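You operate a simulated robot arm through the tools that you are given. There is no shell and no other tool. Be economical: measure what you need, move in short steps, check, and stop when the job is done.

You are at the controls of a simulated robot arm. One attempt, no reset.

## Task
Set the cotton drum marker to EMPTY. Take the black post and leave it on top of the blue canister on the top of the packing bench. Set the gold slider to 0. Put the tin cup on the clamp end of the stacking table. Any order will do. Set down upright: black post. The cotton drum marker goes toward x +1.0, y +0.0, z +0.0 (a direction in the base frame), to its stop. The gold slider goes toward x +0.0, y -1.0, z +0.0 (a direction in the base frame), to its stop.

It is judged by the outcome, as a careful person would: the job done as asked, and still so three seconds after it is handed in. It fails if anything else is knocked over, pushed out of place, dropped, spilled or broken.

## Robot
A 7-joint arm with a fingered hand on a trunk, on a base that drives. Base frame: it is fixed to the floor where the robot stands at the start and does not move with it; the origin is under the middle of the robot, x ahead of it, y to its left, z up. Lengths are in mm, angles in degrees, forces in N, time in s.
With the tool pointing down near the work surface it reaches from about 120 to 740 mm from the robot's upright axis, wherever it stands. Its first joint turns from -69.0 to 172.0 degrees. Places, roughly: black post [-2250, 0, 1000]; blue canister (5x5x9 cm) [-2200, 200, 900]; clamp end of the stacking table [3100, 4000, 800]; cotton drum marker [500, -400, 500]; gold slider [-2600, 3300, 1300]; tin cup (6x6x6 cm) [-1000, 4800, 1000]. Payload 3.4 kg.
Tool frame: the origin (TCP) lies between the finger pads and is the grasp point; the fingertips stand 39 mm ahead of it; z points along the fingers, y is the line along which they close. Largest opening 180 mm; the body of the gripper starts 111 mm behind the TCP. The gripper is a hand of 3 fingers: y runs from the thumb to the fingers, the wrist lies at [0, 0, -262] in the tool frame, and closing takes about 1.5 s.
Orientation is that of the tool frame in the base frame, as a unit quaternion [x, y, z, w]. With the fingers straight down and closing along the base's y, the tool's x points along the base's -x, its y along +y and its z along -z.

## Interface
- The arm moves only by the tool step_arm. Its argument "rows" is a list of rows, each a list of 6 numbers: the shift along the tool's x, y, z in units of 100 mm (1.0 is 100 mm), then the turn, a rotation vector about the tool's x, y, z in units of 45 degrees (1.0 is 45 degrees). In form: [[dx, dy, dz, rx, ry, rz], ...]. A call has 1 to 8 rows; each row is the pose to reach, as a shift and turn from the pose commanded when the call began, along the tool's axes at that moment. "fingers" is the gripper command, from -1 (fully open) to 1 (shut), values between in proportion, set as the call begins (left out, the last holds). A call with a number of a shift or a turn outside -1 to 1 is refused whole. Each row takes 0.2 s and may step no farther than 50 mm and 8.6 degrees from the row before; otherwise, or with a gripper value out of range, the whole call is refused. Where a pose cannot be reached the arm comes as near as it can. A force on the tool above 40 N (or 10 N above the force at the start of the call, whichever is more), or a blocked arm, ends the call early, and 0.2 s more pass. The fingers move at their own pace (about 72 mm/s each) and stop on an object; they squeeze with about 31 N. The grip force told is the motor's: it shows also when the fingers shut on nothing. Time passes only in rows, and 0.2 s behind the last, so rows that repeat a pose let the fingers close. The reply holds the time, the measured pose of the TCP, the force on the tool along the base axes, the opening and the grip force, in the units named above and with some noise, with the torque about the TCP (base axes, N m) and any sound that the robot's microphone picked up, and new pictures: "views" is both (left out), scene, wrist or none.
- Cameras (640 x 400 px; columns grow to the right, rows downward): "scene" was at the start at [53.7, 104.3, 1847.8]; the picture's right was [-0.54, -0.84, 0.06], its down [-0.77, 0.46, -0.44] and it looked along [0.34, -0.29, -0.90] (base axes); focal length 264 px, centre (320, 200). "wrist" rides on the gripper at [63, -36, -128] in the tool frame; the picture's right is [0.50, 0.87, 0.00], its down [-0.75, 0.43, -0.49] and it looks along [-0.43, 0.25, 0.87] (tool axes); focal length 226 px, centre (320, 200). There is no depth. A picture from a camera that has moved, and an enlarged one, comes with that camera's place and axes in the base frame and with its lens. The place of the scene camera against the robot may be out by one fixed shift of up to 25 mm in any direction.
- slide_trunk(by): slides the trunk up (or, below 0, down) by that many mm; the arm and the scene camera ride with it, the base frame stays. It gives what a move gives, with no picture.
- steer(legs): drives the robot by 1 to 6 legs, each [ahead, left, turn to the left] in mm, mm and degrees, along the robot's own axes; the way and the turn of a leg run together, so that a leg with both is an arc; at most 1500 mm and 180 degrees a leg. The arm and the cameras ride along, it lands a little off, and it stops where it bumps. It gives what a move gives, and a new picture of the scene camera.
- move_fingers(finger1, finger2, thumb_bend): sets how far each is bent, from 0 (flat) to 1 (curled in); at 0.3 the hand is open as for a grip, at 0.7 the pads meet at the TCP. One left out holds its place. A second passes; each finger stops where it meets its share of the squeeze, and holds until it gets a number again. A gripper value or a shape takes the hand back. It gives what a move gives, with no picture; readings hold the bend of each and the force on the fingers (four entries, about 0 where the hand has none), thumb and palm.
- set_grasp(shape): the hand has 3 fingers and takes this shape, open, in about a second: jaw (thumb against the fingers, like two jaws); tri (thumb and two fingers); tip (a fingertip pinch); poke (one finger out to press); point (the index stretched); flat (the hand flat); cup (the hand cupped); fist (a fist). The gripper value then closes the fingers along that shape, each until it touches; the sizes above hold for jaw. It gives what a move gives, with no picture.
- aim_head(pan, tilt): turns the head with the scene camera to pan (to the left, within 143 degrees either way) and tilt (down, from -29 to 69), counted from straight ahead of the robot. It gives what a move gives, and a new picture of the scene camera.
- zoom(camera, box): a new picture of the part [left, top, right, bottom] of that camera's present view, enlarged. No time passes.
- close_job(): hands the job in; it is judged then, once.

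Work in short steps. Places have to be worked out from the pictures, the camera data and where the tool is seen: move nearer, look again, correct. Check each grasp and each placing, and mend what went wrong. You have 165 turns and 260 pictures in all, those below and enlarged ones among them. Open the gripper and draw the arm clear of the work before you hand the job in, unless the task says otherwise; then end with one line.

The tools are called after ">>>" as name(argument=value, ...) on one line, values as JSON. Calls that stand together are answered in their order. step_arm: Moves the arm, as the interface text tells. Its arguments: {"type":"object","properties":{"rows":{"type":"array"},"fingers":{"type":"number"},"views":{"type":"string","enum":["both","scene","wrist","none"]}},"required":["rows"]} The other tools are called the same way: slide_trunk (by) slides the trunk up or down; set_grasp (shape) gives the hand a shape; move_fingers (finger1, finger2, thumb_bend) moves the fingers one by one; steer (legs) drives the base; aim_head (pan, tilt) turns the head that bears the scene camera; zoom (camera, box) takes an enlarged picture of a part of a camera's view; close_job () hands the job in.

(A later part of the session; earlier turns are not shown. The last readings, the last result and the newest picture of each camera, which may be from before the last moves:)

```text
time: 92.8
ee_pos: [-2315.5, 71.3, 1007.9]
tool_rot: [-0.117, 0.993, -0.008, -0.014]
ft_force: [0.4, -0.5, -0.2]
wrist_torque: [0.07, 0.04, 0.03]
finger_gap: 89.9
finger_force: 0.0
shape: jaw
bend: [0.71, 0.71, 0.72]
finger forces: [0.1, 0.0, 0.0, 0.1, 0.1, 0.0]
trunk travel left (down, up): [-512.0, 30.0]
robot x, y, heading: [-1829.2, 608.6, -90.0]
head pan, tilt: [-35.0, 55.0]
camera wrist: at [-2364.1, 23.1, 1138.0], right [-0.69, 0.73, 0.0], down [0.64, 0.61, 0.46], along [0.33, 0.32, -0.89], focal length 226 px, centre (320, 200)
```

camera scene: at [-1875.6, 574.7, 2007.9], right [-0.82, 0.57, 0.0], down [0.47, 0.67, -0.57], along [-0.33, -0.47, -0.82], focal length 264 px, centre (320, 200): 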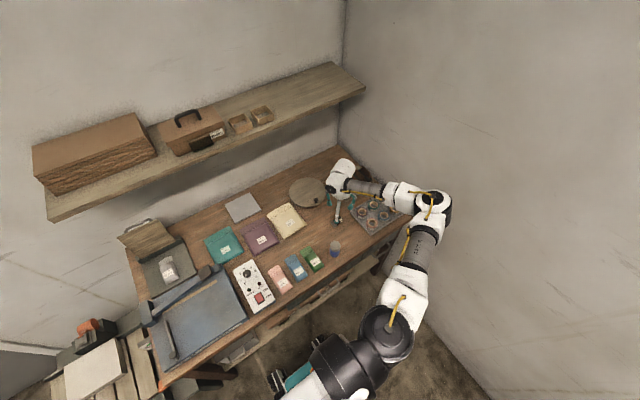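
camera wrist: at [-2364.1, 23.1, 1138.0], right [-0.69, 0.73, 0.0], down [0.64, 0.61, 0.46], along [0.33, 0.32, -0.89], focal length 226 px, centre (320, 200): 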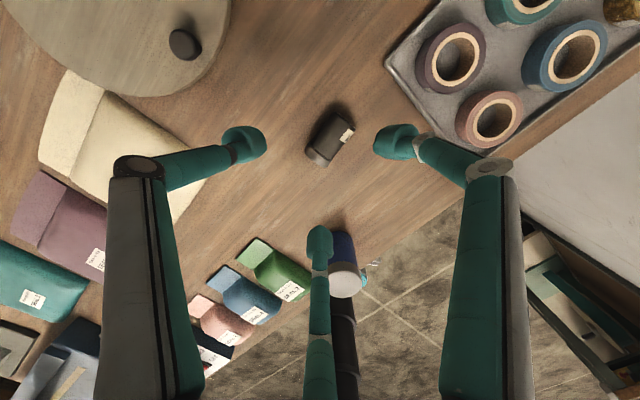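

The elbow bulges far right and touches the wall, making the robot lean; this arm posture is bad. I raise, retreat from the bench, and bring the arm around to the robot's front-left for a better posture.

>>> slide_trunk(by=28)

>>> steer(legs=[[0, 60, 0], [-500, 0, 0], [0, 200, 0]])

>>> step_arm(rows=[[-0.48, -0.14, 0, 0, 0, 0], [-0.96, -0.28, 0, 0, 0, 0]], views="none")

>>> step_arm(rows=[[-0.48, -0.14, 0, 0, 0, 0], [-0.96, -0.28, 0, 0, 0, 0]], views="none")

>>> step_arm(rows=[[-0.48, -0.14, 0, 0, 0, 0], [-0.96, -0.28, 0, 0, 0, 0]], views="scene")

```text
time: 93.6
ee_pos: [-2338.0, 72.4, 1029.0]
tool_rot: [-0.115, 0.993, -0.006, -0.007]
ft_force: [0.2, -0.4, 0.1]
wrist_torque: [-0.02, 0.0, 0.01]
finger_gap: 90.0
finger_force: 0.1
shape: jaw
bend: [0.71, 0.71, 0.72]
finger forces: [0.1, 0.0, 0.1, 0.1, 0.1, 0.0]
trunk travel left (down, up): [-540.0, 2.0]
robot x, y, heading: [-1834.7, 605.1, -90.0]
head pan, tilt: [-35.0, 55.0]
```

```text
time: 98.3
ee_pos: [-2089.7, 574.2, 1024.4]
tool_rot: [-0.115, 0.993, -0.009, -0.003]
ft_force: [-0.9, 0.0, -0.5]
wrist_torque: [-0.05, 0.0, -0.04]
finger_gap: 90.0
finger_force: 0.1
shape: jaw
bend: [0.71, 0.71, 0.72]
finger forces: [0.1, 0.1, 0.1, 0.0, 0.0, 0.0]
trunk travel left (down, up): [-540.0, 2.0]
robot x, y, heading: [-1571.7, 1109.1, -89.7]
head pan, tilt: [-35.0, 55.0]
camera scene: at [-1666.3, 1073.7, 2034.0], right [-0.82, 0.57, -0.02], down [0.48, 0.67, -0.56], along [-0.31, -0.47, -0.83], focal length 264 px, centre (320, 200)
```

scene: 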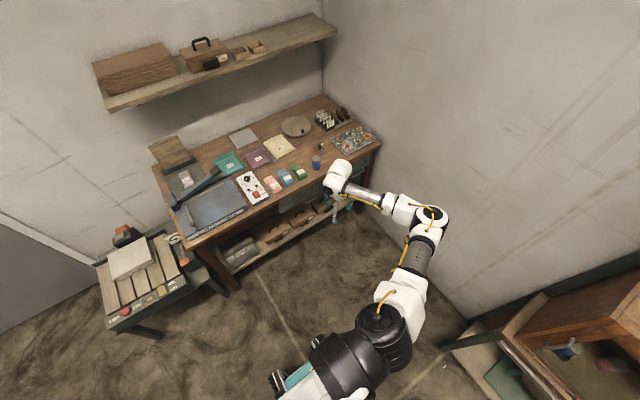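

```text
time: 98.9
ee_pos: [-1975.6, 570.4, 1031.6]
tool_rot: [-0.113, 0.993, -0.006, -0.012]
ft_force: [-0.6, 1.6, -0.3]
wrist_torque: [-0.03, -0.03, 0.0]
finger_gap: 89.8
finger_force: 0.1
shape: jaw
bend: [0.71, 0.71, 0.72]
finger forces: [0.0, 0.0, 0.0, 0.0, 0.0, 0.0]
trunk travel left (down, up): [-540.0, 2.0]
robot x, y, heading: [-1576.6, 1111.5, -89.8]
head pan, tilt: [-35.0, 55.0]
```

```text
time: 99.5
ee_pos: [-1841.5, 565.2, 1035.2]
tool_rot: [-0.116, 0.993, -0.008, -0.022]
ft_force: [0.6, -0.4, 0.9]
wrist_torque: [0.04, 0.11, 0.01]
finger_gap: 89.8
finger_force: 0.0
shape: jaw
bend: [0.71, 0.71, 0.72]
finger forces: [0.0, 0.0, 0.0, 0.1, 0.1, 0.0]
trunk travel left (down, up): [-540.0, 2.0]
robot x, y, heading: [-1568.1, 1111.0, -89.5]
head pan, tilt: [-35.0, 55.0]
```

```text
time: 100.1
ee_pos: [-1763.1, 558.7, 1029.3]
tool_rot: [-0.114, 0.993, -0.007, -0.015]
ft_force: [-0.1, -0.5, -0.1]
wrist_torque: [0.0, 0.01, -0.01]
finger_gap: 90.0
finger_force: 0.0
shape: jaw
bend: [0.71, 0.71, 0.72]
finger forces: [0.0, 0.0, 0.1, 0.0, 0.0, 0.0]
trunk travel left (down, up): [-540.0, 2.0]
robot x, y, heading: [-1572.6, 1113.1, -89.8]
head pan, tilt: [-35.0, 55.0]
camera scene: at [-1642.0, 1071.0, 2035.0], right [-0.82, 0.57, -0.01], down [0.48, 0.68, -0.56], along [-0.32, -0.47, -0.83], focal length 264 px, centre (320, 200)
```

scene: 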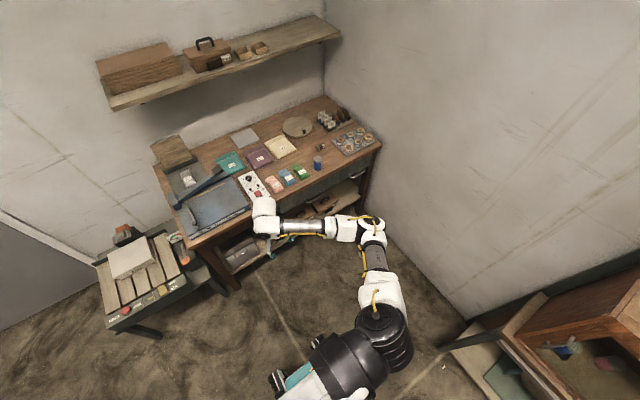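

Now the elbow lies nearer. I turn the tool 180° (to the natural roll), in four calls, to prepare for a grasp followed by pitching the hand level to upright the post.

>>> step_arm(rows=[[0, 0, 0, 0, 0, 0.167], [0, 0, 0, 0, 0, 0.333], [0, 0, 0, 0, 0, 0.5], [0, 0, 0, 0, 0, 0.667], [0, 0, 0, 0, 0, 0.833], [0, 0, 0, 0, 0, 1.0]], views="none")

>>> step_arm(rows=[[0, 0, 0, 0, 0, 0.167], [0, 0, 0, 0, 0, 0.333], [0, 0, 0, 0, 0, 0.5], [0, 0, 0, 0, 0, 0.667], [0, 0, 0, 0, 0, 0.833], [0, 0, 0, 0, 0, 1.0]], views="none")

>>> step_arm(rows=[[0, 0, 0, 0, 0, 0.167], [0, 0, 0, 0, 0, 0.333], [0, 0, 0, 0, 0, 0.5], [0, 0, 0, 0, 0, 0.667], [0, 0, 0, 0, 0, 0.833], [0, 0, 0, 0, 0, 1.0]], views="none")

>>> step_arm(rows=[[0, 0, 0, 0, 0, 0.167], [0, 0, 0, 0, 0, 0.333], [0, 0, 0, 0, 0, 0.5], [0, 0, 0, 0, 0, 0.667], [0, 0, 0, 0, 0, 0.833], [0, 0, 0, 0, 0, 1.0]], views="scene")

```text
time: 101.5
ee_pos: [-1771.2, 560.6, 1029.1]
tool_rot: [0.277, 0.961, -0.011, -0.01]
ft_force: [-0.2, 0.8, 0.7]
wrist_torque: [0.0, -0.03, 0.02]
finger_gap: 89.9
finger_force: 0.0
shape: jaw
bend: [0.71, 0.71, 0.72]
finger forces: [0.1, 0.1, 0.0, 0.0, 0.0, 0.1]
trunk travel left (down, up): [-540.0, 2.0]
robot x, y, heading: [-1578.5, 1111.8, -89.9]
head pan, tilt: [-35.0, 55.0]
```

```text
time: 102.9
ee_pos: [-1756.1, 559.4, 1029.8]
tool_rot: [0.621, 0.783, -0.017, -0.007]
ft_force: [0.1, -0.2, 0.9]
wrist_torque: [0.02, 0.02, -0.02]
finger_gap: 89.9
finger_force: 0.1
shape: jaw
bend: [0.71, 0.71, 0.72]
finger forces: [0.0, 0.1, 0.0, 0.1, 0.0, 0.0]
trunk travel left (down, up): [-540.0, 2.0]
robot x, y, heading: [-1574.0, 1109.8, -89.8]
head pan, tilt: [-35.0, 55.0]
```

```text
time: 104.3
ee_pos: [-1771.6, 559.1, 1030.2]
tool_rot: [0.874, 0.485, -0.014, 0.002]
ft_force: [-0.3, -0.2, -0.2]
wrist_torque: [0.0, 0.02, 0.01]
finger_gap: 89.7
finger_force: 0.0
shape: jaw
bend: [0.71, 0.71, 0.72]
finger forces: [0.1, 0.1, 0.1, 0.0, 0.1, 0.1]
trunk travel left (down, up): [-540.0, 2.0]
robot x, y, heading: [-1575.6, 1113.0, -89.9]
head pan, tilt: [-35.0, 55.0]
```

```text
time: 105.7
ee_pos: [-1763.4, 560.0, 1031.0]
tool_rot: [0.993, 0.115, -0.016, 0.006]
ft_force: [0.3, 0.2, -0.9]
wrist_torque: [0.0, -0.01, -0.02]
finger_gap: 89.9
finger_force: 0.0
shape: jaw
bend: [0.71, 0.71, 0.72]
finger forces: [0.0, 0.0, 0.0, 0.1, 0.0, 0.0]
trunk travel left (down, up): [-540.0, 2.0]
robot x, y, heading: [-1575.1, 1107.9, -89.9]
head pan, tilt: [-35.0, 55.0]
camera scene: at [-1619.7, 1073.7, 2035.8], right [-0.82, 0.57, 0.0], down [0.47, 0.67, -0.57], along [-0.33, -0.47, -0.82], focal length 264 px, centre (320, 200)
```

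scene: 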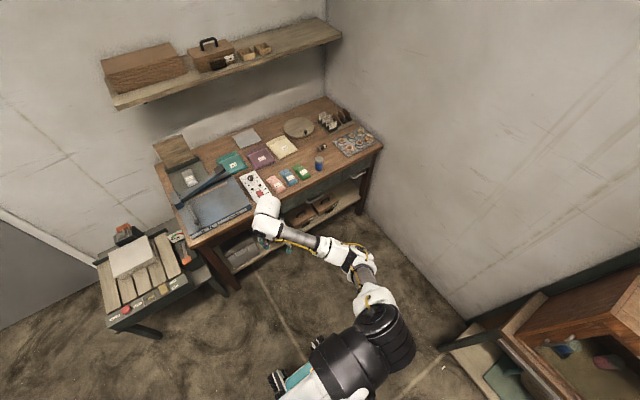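

The elbow now lies much closer in. I drive so the hand comes over the lying post, then settle and look.

>>> steer(legs=[[0, -568, 0], [480, 0, 0]])

>>> step_arm(rows=[[0, 0, 0, 0, 0, 0], [0, 0, 0, 0, 0, 0], [0, 0, 0, 0, 0, 0], [0, 0, 0, 0, 0, 0], [0, 0, 0, 0, 0, 0], [0, 0, 0, 0, 0, 0], [0, 0, 0, 0, 0, 0], [0, 0, 0, 0, 0, 0]], views="none")

>>> step_arm(rows=[[0, 0, 0, 0, 0, 0], [0, 0, 0, 0, 0, 0], [0, 0, 0, 0, 0, 0], [0, 0, 0, 0, 0, 0]], views="wrist")

```text
time: 111.4
ee_pos: [-2322.2, 78.9, 1029.8]
tool_rot: [0.993, 0.116, -0.015, 0.008]
ft_force: [0.2, 0.0, -1.1]
wrist_torque: [0.0, 0.01, 0.0]
finger_gap: 89.8
finger_force: 0.0
shape: jaw
bend: [0.71, 0.71, 0.72]
finger forces: [0.1, 0.0, 0.0, 0.0, 0.0, 0.0]
trunk travel left (down, up): [-540.0, 2.0]
robot x, y, heading: [-2136.8, 633.3, -89.5]
head pan, tilt: [-35.0, 55.0]
camera scene: at [-2182.7, 593.8, 2035.8], right [-0.82, 0.57, 0.0], down [0.47, 0.68, -0.57], along [-0.32, -0.47, -0.82], focal length 264 px, centre (320, 200)
```

scene: 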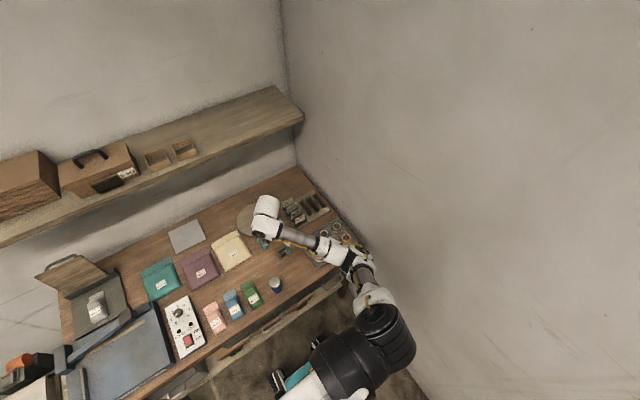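

```text
time: 113.2
ee_pos: [-2322.6, 80.6, 1031.7]
tool_rot: [0.993, 0.117, -0.017, 0.009]
ft_force: [0.3, 0.0, 0.6]
wrist_torque: [-0.03, 0.0, -0.01]
finger_gap: 89.8
finger_force: 0.0
shape: jaw
bend: [0.71, 0.71, 0.72]
finger forces: [0.0, 0.0, 0.0, 0.0, 0.0, 0.0]
trunk travel left (down, up): [-540.0, 2.0]
robot x, y, heading: [-2135.3, 631.9, -89.4]
head pan, tilt: [-35.0, 55.0]
```

```text
time: 114.2
ee_pos: [-2321.4, 81.1, 1029.6]
tool_rot: [0.993, 0.117, -0.017, 0.008]
ft_force: [0.0, -0.2, -0.1]
wrist_torque: [-0.02, 0.02, -0.01]
finger_gap: 89.8
finger_force: 0.1
shape: jaw
bend: [0.71, 0.71, 0.72]
finger forces: [0.0, 0.0, 0.1, 0.1, 0.0, 0.1]
trunk travel left (down, up): [-540.0, 2.0]
robot x, y, heading: [-2138.5, 631.4, -89.6]
head pan, tilt: [-35.0, 55.0]
camera wrist: at [-2265.3, 132.2, 1154.8], right [0.69, -0.73, -0.01], down [-0.62, -0.59, 0.52], along [-0.38, -0.36, -0.85], focal length 226 px, centre (320, 200)
```

wrist: 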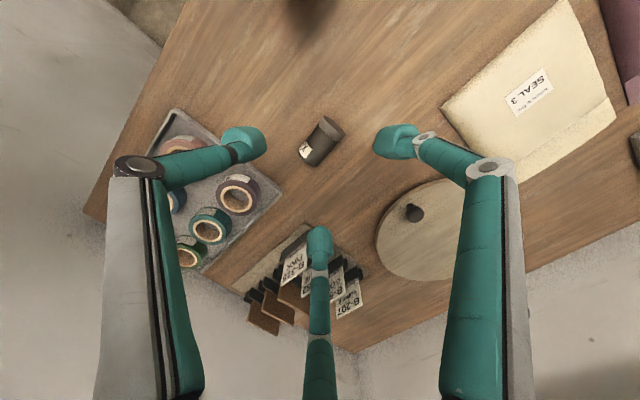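

Settled and clear. Post centre (-2327,71), axis 194°. I fine-shift the hand and lower 85.

>>> step_arm(rows=[[-0.08, 0.083, 0, 0, 0, 0], [-0.08, 0.083, 0, 0, 0, 0]], fingers=0.15, views="none")

>>> slide_trunk(by=-85)

>>> step_arm(rows=[[0, 0, 0, 0, 0, 0], [0, 0, 0, 0, 0, 0], [0, 0, 0, 0, 0, 0]], views="wrist")

```text
time: 114.8
ee_pos: [-2327.8, 71.1, 1031.7]
tool_rot: [0.993, 0.116, -0.017, 0.009]
ft_force: [0.7, 0.6, 0.8]
wrist_torque: [-0.03, 0.01, -0.01]
finger_gap: 77.1
finger_force: 0.0
shape: jaw
bend: [0.71, 0.71, 0.73]
finger forces: [0.0, 0.0, 0.0, 0.0, 0.0, 0.0]
trunk travel left (down, up): [-540.0, 2.0]
robot x, y, heading: [-2138.4, 630.2, -89.6]
head pan, tilt: [-35.0, 55.0]
```

```text
time: 116.0
ee_pos: [-2327.7, 69.9, 947.7]
tool_rot: [0.993, 0.116, -0.017, 0.009]
ft_force: [0.6, -0.2, 0.6]
wrist_torque: [-0.01, 0.0, -0.03]
finger_gap: 77.1
finger_force: 0.0
shape: jaw
bend: [0.71, 0.71, 0.73]
finger forces: [0.1, 0.0, 0.0, 0.0, 0.1, 0.1]
trunk travel left (down, up): [-455.0, 87.0]
robot x, y, heading: [-2134.6, 633.4, -89.5]
head pan, tilt: [-35.0, 55.0]
```

```text
time: 116.8
ee_pos: [-2327.9, 70.2, 947.1]
tool_rot: [0.993, 0.117, -0.017, 0.007]
ft_force: [0.0, -0.7, -0.4]
wrist_torque: [0.02, 0.01, 0.01]
finger_gap: 76.9
finger_force: 0.0
shape: jaw
bend: [0.71, 0.71, 0.73]
finger forces: [0.1, 0.0, 0.0, 0.0, 0.0, 0.0]
trunk travel left (down, up): [-455.0, 87.0]
robot x, y, heading: [-2136.3, 628.7, -89.5]
head pan, tilt: [-35.0, 55.0]
camera wrist: at [-2271.1, 122.3, 1070.1], right [0.69, -0.73, -0.01], down [-0.62, -0.59, 0.52], along [-0.38, -0.36, -0.85], focal length 226 px, centre (320, 200)
```

wrist: 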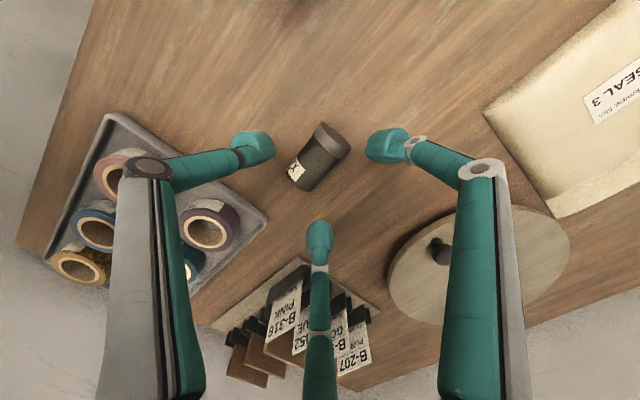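

Alignment is good. I lower 37 more (TCP≈910) and close on the post.

>>> step_arm(rows=[[0.04, 0, 0, 0, 0, 0], [0.04, 0, 0, 0, 0, 0]], views="none")

>>> slide_trunk(by=-37)

>>> step_arm(rows=[[0, 0, 0, 0, 0, 0], [0, 0, 0, 0, 0, 0], [0, 0, 0, 0, 0, 0], [0, 0, 0, 0, 0, 0], [0, 0, 0, 0, 0, 0], [0, 0, 0, 0, 0, 0]], fingers=1, views="wrist")

```text
time: 117.4
ee_pos: [-2322.6, 71.1, 946.5]
tool_rot: [0.993, 0.117, -0.017, 0.008]
ft_force: [-0.6, 0.3, 0.3]
wrist_torque: [-0.03, -0.02, 0.0]
finger_gap: 77.1
finger_force: 0.1
shape: jaw
bend: [0.71, 0.71, 0.73]
finger forces: [0.0, 0.0, 0.0, 0.0, 0.0, 0.0]
trunk travel left (down, up): [-455.0, 87.0]
robot x, y, heading: [-2139.1, 628.9, -89.9]
head pan, tilt: [-35.0, 55.0]
```

```text
time: 118.2
ee_pos: [-2323.7, 71.9, 909.6]
tool_rot: [0.993, 0.117, -0.016, 0.008]
ft_force: [0.5, 0.8, 0.3]
wrist_torque: [0.03, 0.01, -0.02]
finger_gap: 77.4
finger_force: 0.1
shape: jaw
bend: [0.71, 0.71, 0.73]
finger forces: [0.0, 0.0, 0.0, 0.0, 0.0, 0.0]
trunk travel left (down, up): [-418.0, 124.0]
robot x, y, heading: [-2137.6, 633.5, -89.2]
head pan, tilt: [-35.0, 55.0]
```

```text
time: 119.6
ee_pos: [-2325.1, 71.1, 908.9]
tool_rot: [0.993, 0.117, -0.017, 0.009]
ft_force: [-0.4, -0.1, 0.0]
wrist_torque: [0.03, 0.03, -0.01]
finger_gap: 33.4
finger_force: 30.7
shape: jaw
bend: [0.72, 0.72, 0.74]
finger forces: [25.3, 20.8, 0.1, 0.0, 29.3, 0.0]
trunk travel left (down, up): [-418.0, 124.0]
robot x, y, heading: [-2137.7, 631.7, -89.5]
head pan, tilt: [-35.0, 55.0]
camera wrist: at [-2267.3, 123.2, 1032.8], right [0.69, -0.73, -0.01], down [-0.62, -0.59, 0.52], along [-0.38, -0.36, -0.85], focal length 226 px, centre (320, 200)
```

wrist: 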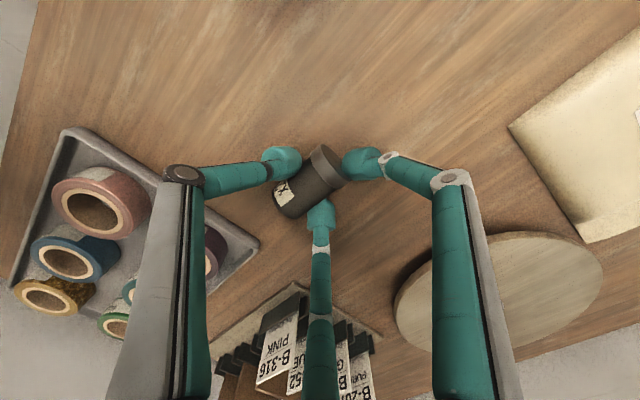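

Firm grip (gap 33, 30 N). I lift with the trunk and back off from the bench before pitching the hand.

>>> slide_trunk(by=122)

>>> steer(legs=[[-400, 0, 0], [0, 150, 0]])

>>> step_arm(rows=[[0, 0, 0, 0, 0, 0], [0, 0, 0, 0, 0, 0], [0, 0, 0, 0, 0, 0], [0, 0, 0, 0, 0, 0]], views="wrist")

```text
time: 121.1
ee_pos: [-2325.6, 71.5, 1030.7]
tool_rot: [0.993, 0.117, -0.017, 0.009]
ft_force: [-0.4, 0.3, -2.9]
wrist_torque: [-0.02, 0.01, 0.02]
finger_gap: 33.4
finger_force: 31.2
shape: jaw
bend: [0.72, 0.72, 0.74]
finger forces: [25.1, 20.9, 0.0, 0.1, 29.3, 0.0]
trunk travel left (down, up): [-540.0, 2.0]
robot x, y, heading: [-2139.6, 631.2, -89.5]
head pan, tilt: [-35.0, 55.0]
```

```text
time: 124.6
ee_pos: [-2208.1, 469.9, 1025.5]
tool_rot: [0.994, 0.113, -0.007, 0.008]
ft_force: [-1.3, -0.3, -1.5]
wrist_torque: [0.01, -0.12, 0.0]
finger_gap: 33.5
finger_force: 31.0
shape: jaw
bend: [0.72, 0.72, 0.74]
finger forces: [25.1, 21.4, 0.1, 0.0, 29.6, 0.1]
trunk travel left (down, up): [-540.0, 2.0]
robot x, y, heading: [-1997.7, 1029.8, -89.6]
head pan, tilt: [-35.0, 55.0]
camera scene: at [-2104.3, 989.9, 2033.0], right [-0.82, 0.57, -0.02], down [0.49, 0.68, -0.55], along [-0.3, -0.47, -0.83], focal length 264 px, centre (320, 200)
```

scene: 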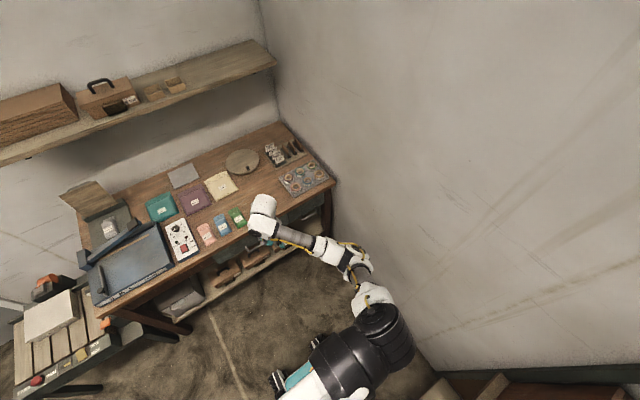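

```text
time: 125.6
ee_pos: [-2169.2, 471.9, 1036.3]
tool_rot: [0.993, 0.113, -0.026, 0.009]
ft_force: [-0.2, 0.5, -1.4]
wrist_torque: [-0.01, 0.03, -0.02]
finger_gap: 33.0
finger_force: 30.9
shape: jaw
bend: [0.72, 0.72, 0.74]
finger forces: [25.6, 22.4, 0.1, 0.0, 30.3, 0.0]
trunk travel left (down, up): [-540.0, 2.0]
robot x, y, heading: [-1996.1, 1025.8, -89.8]
head pan, tilt: [-35.0, 55.0]
camera wrist: at [-2109.2, 523.6, 1157.4], right [0.68, -0.73, -0.02], down [-0.61, -0.58, 0.54], along [-0.4, -0.36, -0.84], focal length 226 px, centre (320, 200)
```

wrist: 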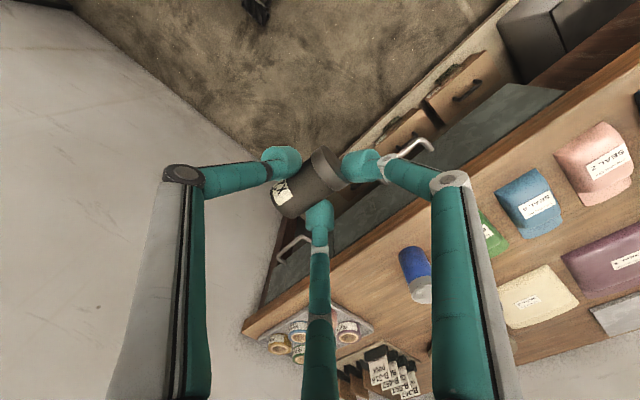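

Post held. I yaw the tool 62° toward the nominal roll, then pitch the first 45° toward level.

>>> step_arm(rows=[[0, 0, 0, 0, 0, -0.17], [0, 0, 0, 0, 0, -0.34], [0, 0, 0, 0, 0, -0.51], [0, 0, 0, 0, 0, -0.68], [0, 0, 0, 0, 0, -0.85], [0, 0, 0, 0, 0, -1.0]], views="none")

>>> step_arm(rows=[[0, 0, 0, 0, 0, -0.17], [0, 0, 0, 0, 0, -0.34], [0, 0, 0, 0, 0, -0.38], [0, 0, 0, 0, 0, -0.38]], views="none")

>>> step_arm(rows=[[0, 0, 0, 0, -0.167, 0], [0, 0, 0, 0, -0.333, 0], [0, 0, 0, 0, -0.5, 0], [0, 0, 0, 0, -0.667, 0], [0, 0, 0, 0, -0.833, 0], [0, 0, 0, 0, -1.0, 0]], views="scene")

```text
time: 127.0
ee_pos: [-2193.5, 471.1, 1032.0]
tool_rot: [0.874, 0.485, -0.02, 0.001]
ft_force: [-0.7, -0.3, -2.2]
wrist_torque: [0.0, -0.07, 0.02]
finger_gap: 33.1
finger_force: 30.9
shape: jaw
bend: [0.72, 0.72, 0.74]
finger forces: [25.1, 22.2, 0.1, 0.0, 30.1, 0.0]
trunk travel left (down, up): [-540.0, 2.0]
robot x, y, heading: [-2002.9, 1027.7, -89.5]
head pan, tilt: [-35.0, 55.0]
```

```text
time: 128.0
ee_pos: [-2194.7, 472.2, 1030.0]
tool_rot: [0.793, 0.609, -0.019, -0.001]
ft_force: [-2.0, 0.1, -1.4]
wrist_torque: [0.0, -0.11, 0.0]
finger_gap: 32.9
finger_force: 30.9
shape: jaw
bend: [0.72, 0.72, 0.74]
finger forces: [25.2, 22.1, 0.0, 0.1, 30.1, 0.0]
trunk travel left (down, up): [-540.0, 2.0]
robot x, y, heading: [-2003.2, 1031.1, -89.6]
head pan, tilt: [-35.0, 55.0]
```

```text
time: 129.4
ee_pos: [-2165.9, 472.7, 1036.1]
tool_rot: [0.72, 0.566, -0.33, 0.228]
ft_force: [-0.5, 0.2, -1.2]
wrist_torque: [0.03, -0.02, -0.01]
finger_gap: 32.8
finger_force: 31.0
shape: jaw
bend: [0.72, 0.72, 0.74]
finger forces: [25.0, 21.3, 0.0, 0.1, 29.5, 0.1]
trunk travel left (down, up): [-540.0, 2.0]
robot x, y, heading: [-1996.1, 1031.2, -89.7]
head pan, tilt: [-35.0, 55.0]
camera scene: at [-2020.9, 994.9, 2036.3], right [-0.82, 0.57, 0.01], down [0.46, 0.67, -0.58], along [-0.33, -0.47, -0.82], focal length 264 px, centre (320, 200)
```

scene: 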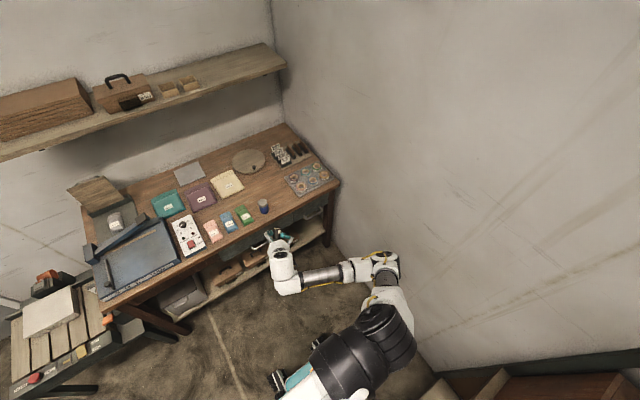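

The pitch works. I extend the hand 95 forward and pitch the remaining 43°.

>>> step_arm(rows=[[-0.11, 0.04, 0.11, 0, -0.16, 0], [-0.22, 0.08, 0.22, 0, -0.32, 0], [-0.33, 0.13, 0.34, 0, -0.48, 0], [-0.44, 0.17, 0.46, 0, -0.64, 0], [-0.55, 0.21, 0.58, 0, -0.8, 0], [-0.63, 0.24, 0.66, 0, -0.95, 0], [-0.63, 0.24, 0.66, 0, -0.95, 0], [-0.63, 0.24, 0.66, 0, -0.95, 0]], views="both")

```text
time: 131.2
ee_pos: [-2172.7, 377.6, 1034.2]
tool_rot: [-0.554, -0.443, 0.567, -0.419]
ft_force: [-0.2, -0.4, -1.9]
wrist_torque: [0.04, 0.0, -0.02]
finger_gap: 32.4
finger_force: 31.0
shape: jaw
bend: [0.73, 0.72, 0.74]
finger forces: [25.0, 21.6, 0.0, 0.0, 29.6, 0.1]
trunk travel left (down, up): [-540.0, 2.0]
robot x, y, heading: [-1997.0, 1026.5, -89.9]
head pan, tilt: [-35.0, 55.0]
camera scene: at [-2034.2, 993.1, 2036.0], right [-0.82, 0.57, 0.0], down [0.47, 0.67, -0.57], along [-0.33, -0.47, -0.82], focal length 264 px, centre (320, 200)
camera wrist: at [-2177.5, 510.8, 972.2], right [0.82, -0.21, -0.53], down [0.57, 0.35, 0.74], along [0.03, -0.91, 0.41], focal length 226 px, centre (320, 200)
```

scene: 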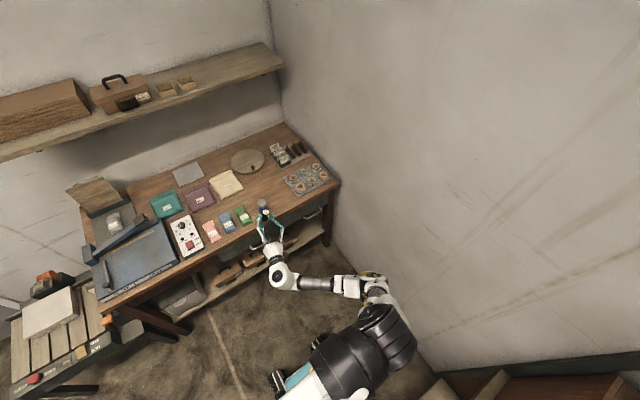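
wrist: 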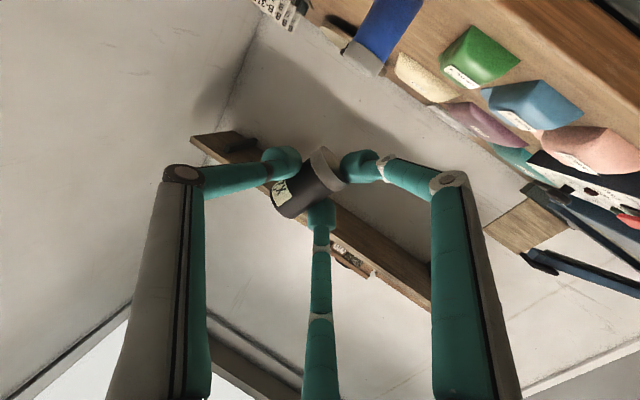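

The post is now upright in the hand, tool level pointing 255°. I zoom to check verticality and the canister position.

>>> zoom(camera="scene", box=[230, 180, 310, 230])

```text
8.00 times, centred on (270, 205) of scene
camera zoom: at [-2034.2, 993.1, 2036.0], right [-0.82, 0.57, 0.0], down [0.47, 0.67, -0.57], along [-0.33, -0.47, -0.82], focal length 2110 px, centre (720, 160)
```

zoom: 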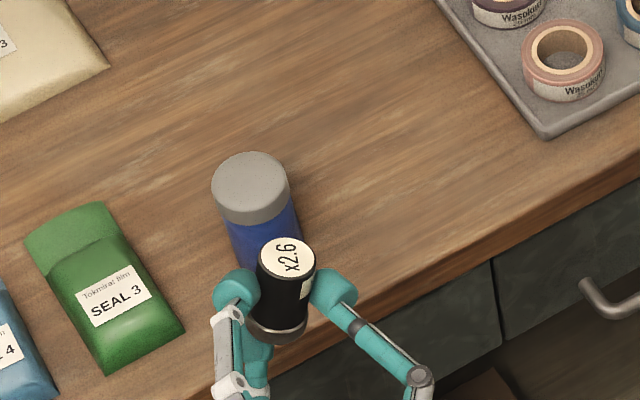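

The post stands upright in the grip but the lower finger reaches ~10 mm below its base, so I'll set it slightly off-centre on the canister with that finger beside the rim, then recentre from above. I drive 90 ahead first and look.

>>> steer(legs=[[95, 0, 0]])

>>> step_arm(rows=[[0, 0, 0, 0, 0, 0], [0, 0, 0, 0, 0, 0], [0, 0, 0, 0, 0, 0], [0, 0, 0, 0, 0, 0], [0, 0, 0, 0, 0, 0], [0, 0, 0, 0, 0, 0], [0, 0, 0, 0, 0, 0], [0, 0, 0, 0, 0, 0]], views="scene")

>>> zoom(camera="scene", box=[238, 192, 318, 242])

>>> zoom(camera="wrist", box=[220, 40, 460, 240])

```text
time: 132.3
ee_pos: [-2183.3, 281.5, 1031.8]
tool_rot: [-0.557, -0.442, 0.565, -0.419]
ft_force: [-0.8, 0.0, -2.7]
wrist_torque: [0.01, -0.05, 0.04]
finger_gap: 32.3
finger_force: 30.7
shape: jaw
bend: [0.73, 0.72, 0.74]
finger forces: [24.9, 21.6, 0.1, 0.0, 29.5, 0.1]
trunk travel left (down, up): [-540.0, 2.0]
robot x, y, heading: [-1996.4, 933.2, -89.8]
head pan, tilt: [-35.0, 55.0]
camera scene: at [-2057.0, 898.1, 2035.4], right [-0.82, 0.57, -0.01], down [0.47, 0.67, -0.57], along [-0.32, -0.47, -0.82], focal length 264 px, centre (320, 200)
```

scene: 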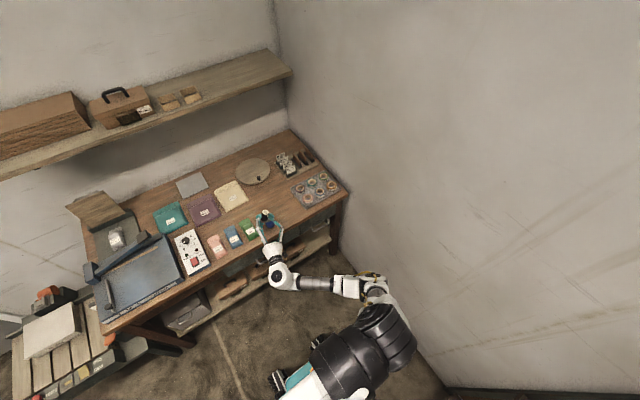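

```text
time: 134.1
ee_pos: [-2178.1, 283.9, 1033.9]
tool_rot: [-0.554, -0.443, 0.567, -0.418]
ft_force: [0.2, 0.0, -2.9]
wrist_torque: [0.05, -0.02, 0.01]
finger_gap: 32.4
finger_force: 31.2
shape: jaw
bend: [0.73, 0.72, 0.74]
finger forces: [24.9, 21.7, 0.0, 0.0, 29.6, 0.0]
trunk travel left (down, up): [-540.0, 2.0]
robot x, y, heading: [-1999.2, 934.3, -89.4]
head pan, tilt: [-35.0, 55.0]
camera scene: at [-2048.6, 898.6, 2035.7], right [-0.82, 0.57, 0.0], down [0.47, 0.67, -0.57], along [-0.32, -0.47, -0.82], focal length 264 px, centre (320, 200)
```

scene: 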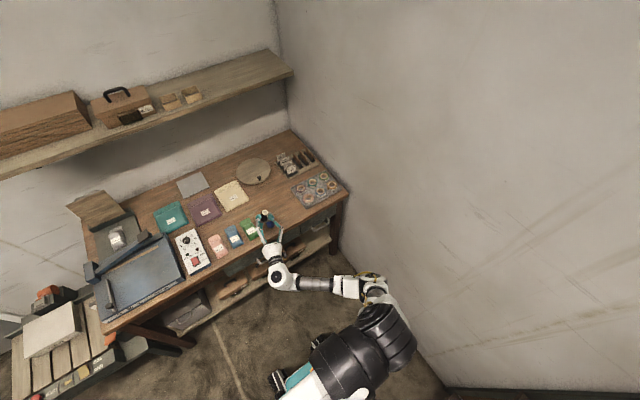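

```text
8.00 times, centred on (278, 217) of scene
camera zoom: at [-2048.6, 898.6, 2035.7], right [-0.82, 0.57, 0.0], down [0.47, 0.67, -0.57], along [-0.32, -0.47, -0.82], focal length 2110 px, centre (656, 64)
```

zoom: 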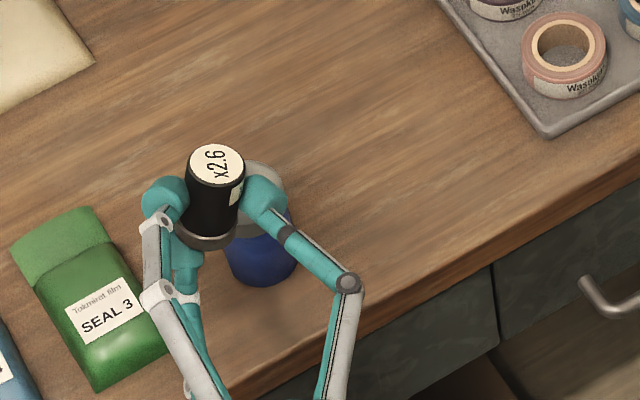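

```text
2.00 times, centred on (340, 140) of wrist
camera zoom: at [-2181.0, 417.0, 972.2], right [0.82, -0.21, -0.53], down [0.57, 0.35, 0.74], along [0.03, -0.91, 0.41], focal length 452 px, centre (280, 320)
```

zoom: 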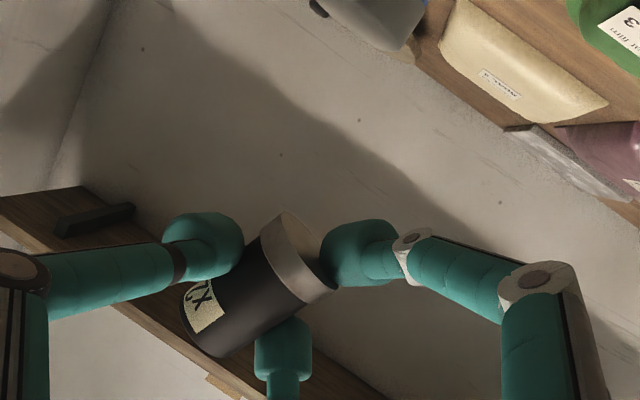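

Good relative view: canister is about (-20,-38) from the post. I move the post 41 along the tool axis and 5 sideways, landing about 15 toward the finger side of the canister centre, then check.

>>> step_arm(rows=[[0, 0.03, 0.2, 0, 0, 0], [0, 0.053, 0.41, 0, 0, 0], [0, 0.053, 0.41, 0, 0, 0], [0, 0.053, 0.41, 0, 0, 0], [0, 0.053, 0.41, 0, 0, 0]], views="none")

>>> zoom(camera="scene", box=[238, 192, 318, 242])

>>> zoom(camera="wrist", box=[200, 0, 480, 240])

```text
time: 135.3
ee_pos: [-2181.5, 243.8, 1033.7]
tool_rot: [-0.554, -0.444, 0.568, -0.418]
ft_force: [0.6, 0.2, -2.0]
wrist_torque: [0.06, -0.03, 0.03]
finger_gap: 32.1
finger_force: 30.9
shape: jaw
bend: [0.73, 0.72, 0.74]
finger forces: [24.9, 21.6, 0.0, 0.0, 29.5, 0.0]
trunk travel left (down, up): [-540.0, 2.0]
robot x, y, heading: [-1995.9, 936.2, -89.5]
head pan, tilt: [-35.0, 55.0]
```

```text
8.00 times, centred on (278, 217) of scene
camera zoom: at [-2046.5, 898.4, 2035.7], right [-0.82, 0.57, 0.0], down [0.47, 0.67, -0.57], along [-0.32, -0.47, -0.82], focal length 2110 px, centre (656, 64)
```

zoom: 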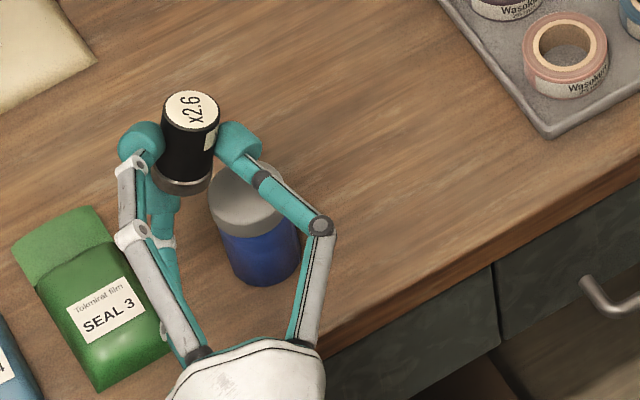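

```text
1.67 times, centred on (340, 120) of wrist
camera zoom: at [-2185.5, 376.4, 971.9], right [0.82, -0.21, -0.53], down [0.57, 0.35, 0.74], along [0.03, -0.91, 0.41], focal length 377 px, centre (287, 333)
```

zoom: 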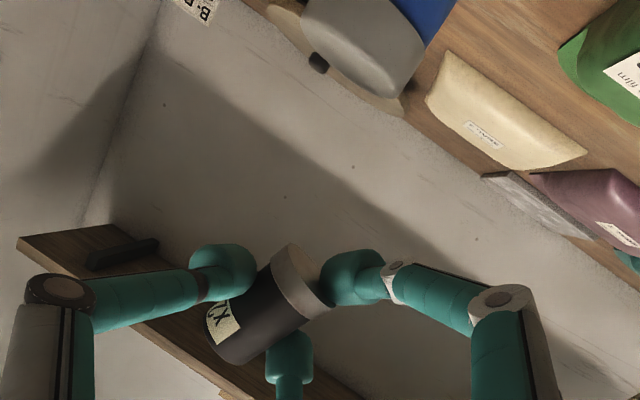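

The wrist view implies the canister top is nearer z≈938 and the canister about 19 further in. I move 18 further along the tool axis, lower 42, and re-check.

>>> step_arm(rows=[[0, 0, 0.18, 0, 0, 0], [0, 0, 0.18, 0, 0, 0]], views="none")

>>> slide_trunk(by=-42)

>>> step_arm(rows=[[0, 0, 0, 0, 0, 0], [0, 0, 0, 0, 0, 0], [0, 0, 0, 0, 0, 0]], views="wrist")

>>> zoom(camera="scene", box=[238, 182, 318, 232])

```text
time: 135.9
ee_pos: [-2187.0, 225.5, 1034.4]
tool_rot: [-0.554, -0.443, 0.567, -0.418]
ft_force: [0.0, 0.9, -1.3]
wrist_torque: [0.1, 0.03, -0.04]
finger_gap: 32.4
finger_force: 30.7
shape: jaw
bend: [0.73, 0.72, 0.74]
finger forces: [24.9, 21.8, 0.0, 0.0, 29.5, 0.0]
trunk travel left (down, up): [-540.0, 2.0]
robot x, y, heading: [-1999.5, 937.3, -89.7]
head pan, tilt: [-35.0, 55.0]
```

```text
time: 136.8
ee_pos: [-2186.0, 225.3, 991.7]
tool_rot: [-0.554, -0.443, 0.568, -0.418]
ft_force: [0.1, 0.0, -2.4]
wrist_torque: [0.04, -0.06, -0.01]
finger_gap: 32.2
finger_force: 31.3
shape: jaw
bend: [0.73, 0.72, 0.74]
finger forces: [24.9, 21.6, 0.0, 0.0, 29.5, 0.0]
trunk travel left (down, up): [-498.0, 44.0]
robot x, y, heading: [-1999.8, 932.1, -89.6]
head pan, tilt: [-35.0, 55.0]
```

```text
time: 137.6
ee_pos: [-2186.3, 225.9, 992.0]
tool_rot: [-0.554, -0.444, 0.567, -0.418]
ft_force: [0.1, 1.1, -1.8]
wrist_torque: [0.1, 0.01, 0.0]
finger_gap: 32.8
finger_force: 31.0
shape: jaw
bend: [0.73, 0.72, 0.74]
finger forces: [24.9, 21.7, 0.0, 0.0, 29.4, 0.1]
trunk travel left (down, up): [-498.0, 44.0]
robot x, y, heading: [-2001.0, 936.4, -89.8]
head pan, tilt: [-35.0, 55.0]
camera wrist: at [-2189.8, 358.6, 929.7], right [0.82, -0.21, -0.53], down [0.57, 0.35, 0.74], along [0.03, -0.91, 0.41], focal length 226 px, centre (320, 200)
```

wrist: 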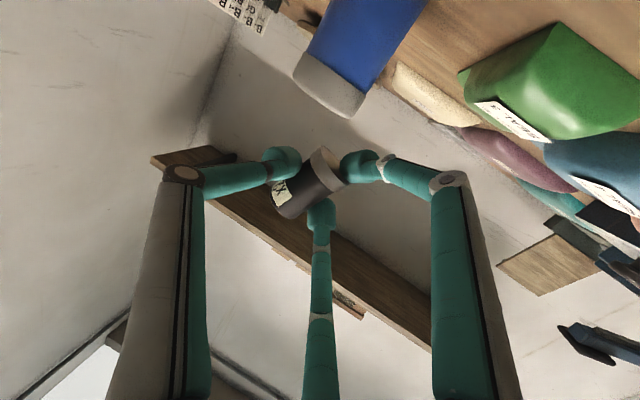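

```text
8.00 times, centred on (278, 207) of scene
camera zoom: at [-2046.0, 896.6, 1994.2], right [-0.82, 0.57, 0.0], down [0.47, 0.67, -0.57], along [-0.32, -0.47, -0.82], focal length 2110 px, centre (656, 144)
```

zoom: 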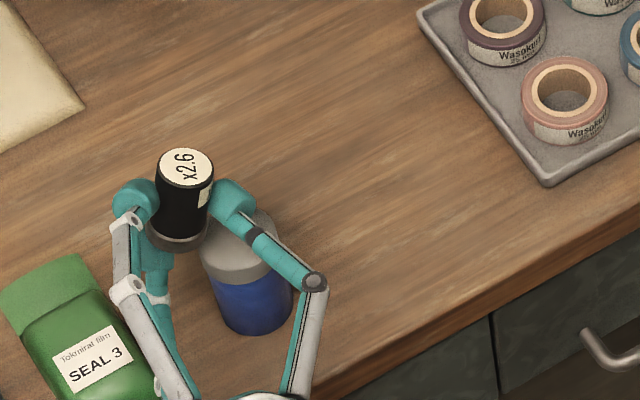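

I zoom the wrist view for an exact side reading of canister versus post.

>>> zoom(camera="wrist", box=[250, 20, 410, 230])

```text
1.90 times, centred on (330, 125) of wrist
camera zoom: at [-2189.8, 358.6, 929.7], right [0.82, -0.21, -0.53], down [0.57, 0.35, 0.74], along [0.03, -0.91, 0.41], focal length 431 px, centre (301, 343)
```

zoom: 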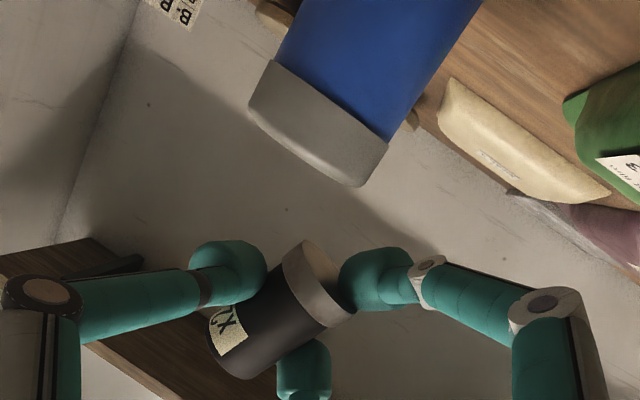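

The post sits about 17° crooked in the grip, with a finger under its base, so I won't release here. Plan: lay it back down, then regrasp with the thumb on its top end and two fingers on its sides, which uprights it cleanly. First back away and pitch the hand down again.

>>> slide_trunk(by=43)

>>> steer(legs=[[-230, 0, 0]])

>>> step_arm(rows=[[0, 0, -0.1, 0, 0.167, 0], [0, 0, -0.2, 0, 0.333, 0], [0, 0, -0.3, 0, 0.5, 0], [0, 0, -0.4, 0, 0.667, 0], [0, 0, -0.5, 0, 0.833, 0], [0, 0, -0.6, 0, 1.0, 0]], views="none")

>>> step_arm(rows=[[0, 0, 0, 0, 0.167, 0], [0, 0, 0, 0, 0.333, 0], [0, 0, 0, 0, 0.5, 0], [0, 0, 0, 0, 0.667, 0], [0, 0, 0, 0, 0.833, 0], [0, 0, 0, 0, 1.0, 0]], views="none")

>>> step_arm(rows=[[0, 0, 0, 0, 0, 0.167], [0, 0, 0, 0, 0, 0.333], [0, 0, 0, 0, 0, 0.5], [0, 0, 0, 0, 0, 0.667], [0, 0, 0, 0, 0, 0.833], [0, 0, 0, 0, 0, 0.98]], views="both")

```text
time: 138.4
ee_pos: [-2186.0, 225.5, 1034.8]
tool_rot: [-0.554, -0.443, 0.567, -0.418]
ft_force: [-0.1, -0.3, -3.0]
wrist_torque: [0.07, 0.01, 0.01]
finger_gap: 32.5
finger_force: 30.9
shape: jaw
bend: [0.73, 0.72, 0.74]
finger forces: [24.9, 21.6, 0.0, 0.1, 29.5, 0.0]
trunk travel left (down, up): [-541.0, 1.0]
robot x, y, heading: [-1996.1, 933.6, -89.8]
head pan, tilt: [-35.0, 55.0]
```

```text
time: 140.1
ee_pos: [-2186.4, 456.4, 1034.9]
tool_rot: [-0.553, -0.445, 0.566, -0.42]
ft_force: [0.0, 0.2, -1.1]
wrist_torque: [0.02, 0.01, -0.01]
finger_gap: 32.4
finger_force: 30.8
shape: jaw
bend: [0.73, 0.72, 0.74]
finger forces: [24.8, 21.6, 0.0, 0.0, 29.4, 0.0]
trunk travel left (down, up): [-541.0, 1.0]
robot x, y, heading: [-1999.3, 1163.5, -89.6]
head pan, tilt: [-35.0, 55.0]
camera scene: at [-2047.5, 1128.8, 2036.7], right [-0.82, 0.57, 0.0], down [0.47, 0.68, -0.57], along [-0.32, -0.47, -0.82], focal length 264 px, centre (320, 200)
```

scene: 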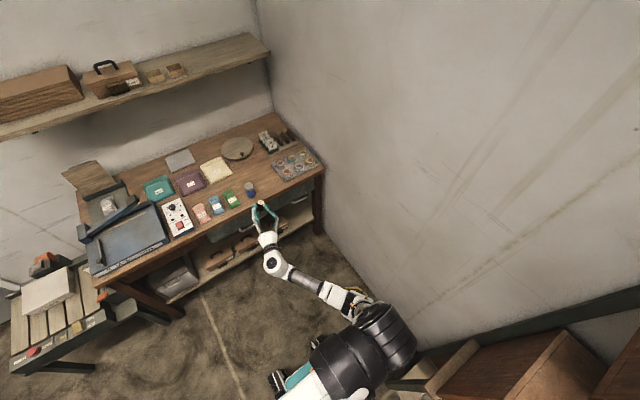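

```text
time: 141.5
ee_pos: [-2169.8, 514.7, 1036.3]
tool_rot: [0.729, 0.57, -0.312, 0.216]
ft_force: [-0.6, 0.0, -2.0]
wrist_torque: [0.06, 0.0, -0.01]
finger_gap: 32.2
finger_force: 31.4
shape: jaw
bend: [0.73, 0.72, 0.74]
finger forces: [24.5, 21.6, 0.0, 0.0, 29.2, 0.1]
trunk travel left (down, up): [-541.0, 1.0]
robot x, y, heading: [-1998.9, 1166.5, -89.7]
head pan, tilt: [-35.0, 55.0]
```

```text
time: 142.9
ee_pos: [-2171.1, 514.0, 1036.7]
tool_rot: [0.792, 0.61, -0.009, -0.019]
ft_force: [-0.5, -0.4, -2.5]
wrist_torque: [-0.03, 0.02, 0.0]
finger_gap: 31.6
finger_force: 30.9
shape: jaw
bend: [0.73, 0.72, 0.74]
finger forces: [24.2, 21.7, 0.0, 0.0, 28.9, 0.1]
trunk travel left (down, up): [-541.0, 1.0]
robot x, y, heading: [-2002.4, 1164.4, -89.6]
head pan, tilt: [-35.0, 55.0]
```

```text
time: 144.3
ee_pos: [-2168.4, 516.7, 1036.4]
tool_rot: [0.964, 0.266, -0.016, -0.013]
ft_force: [0.2, 0.1, -1.7]
wrist_torque: [0.01, -0.03, -0.03]
finger_gap: 32.0
finger_force: 31.2
shape: jaw
bend: [0.73, 0.72, 0.74]
finger forces: [23.9, 21.7, 0.0, 0.1, 28.8, 0.1]
trunk travel left (down, up): [-541.0, 1.0]
robot x, y, heading: [-1999.1, 1164.6, -89.6]
head pan, tilt: [-35.0, 55.0]
camera scene: at [-2046.5, 1126.2, 2036.7], right [-0.82, 0.57, 0.0], down [0.47, 0.68, -0.57], along [-0.32, -0.47, -0.82], focal length 264 px, centre (320, 200)
camera wrist: at [-2128.5, 575.3, 1161.9], right [0.87, -0.49, -0.04], down [-0.4, -0.77, 0.5], along [-0.27, -0.42, -0.87], focal length 226 px, centre (320, 200)
```

scene: 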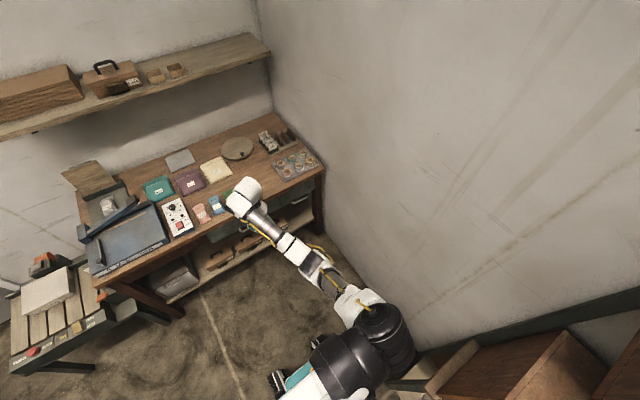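
wrist: 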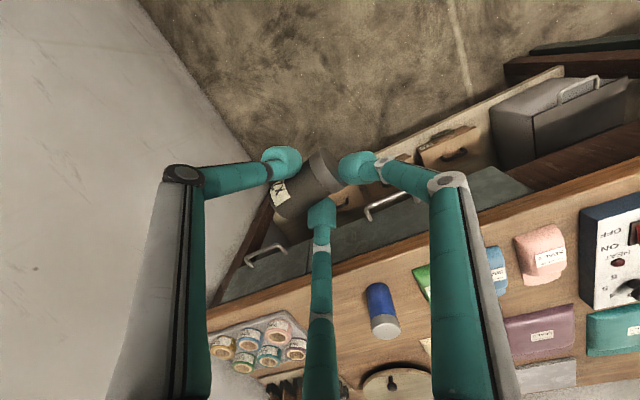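

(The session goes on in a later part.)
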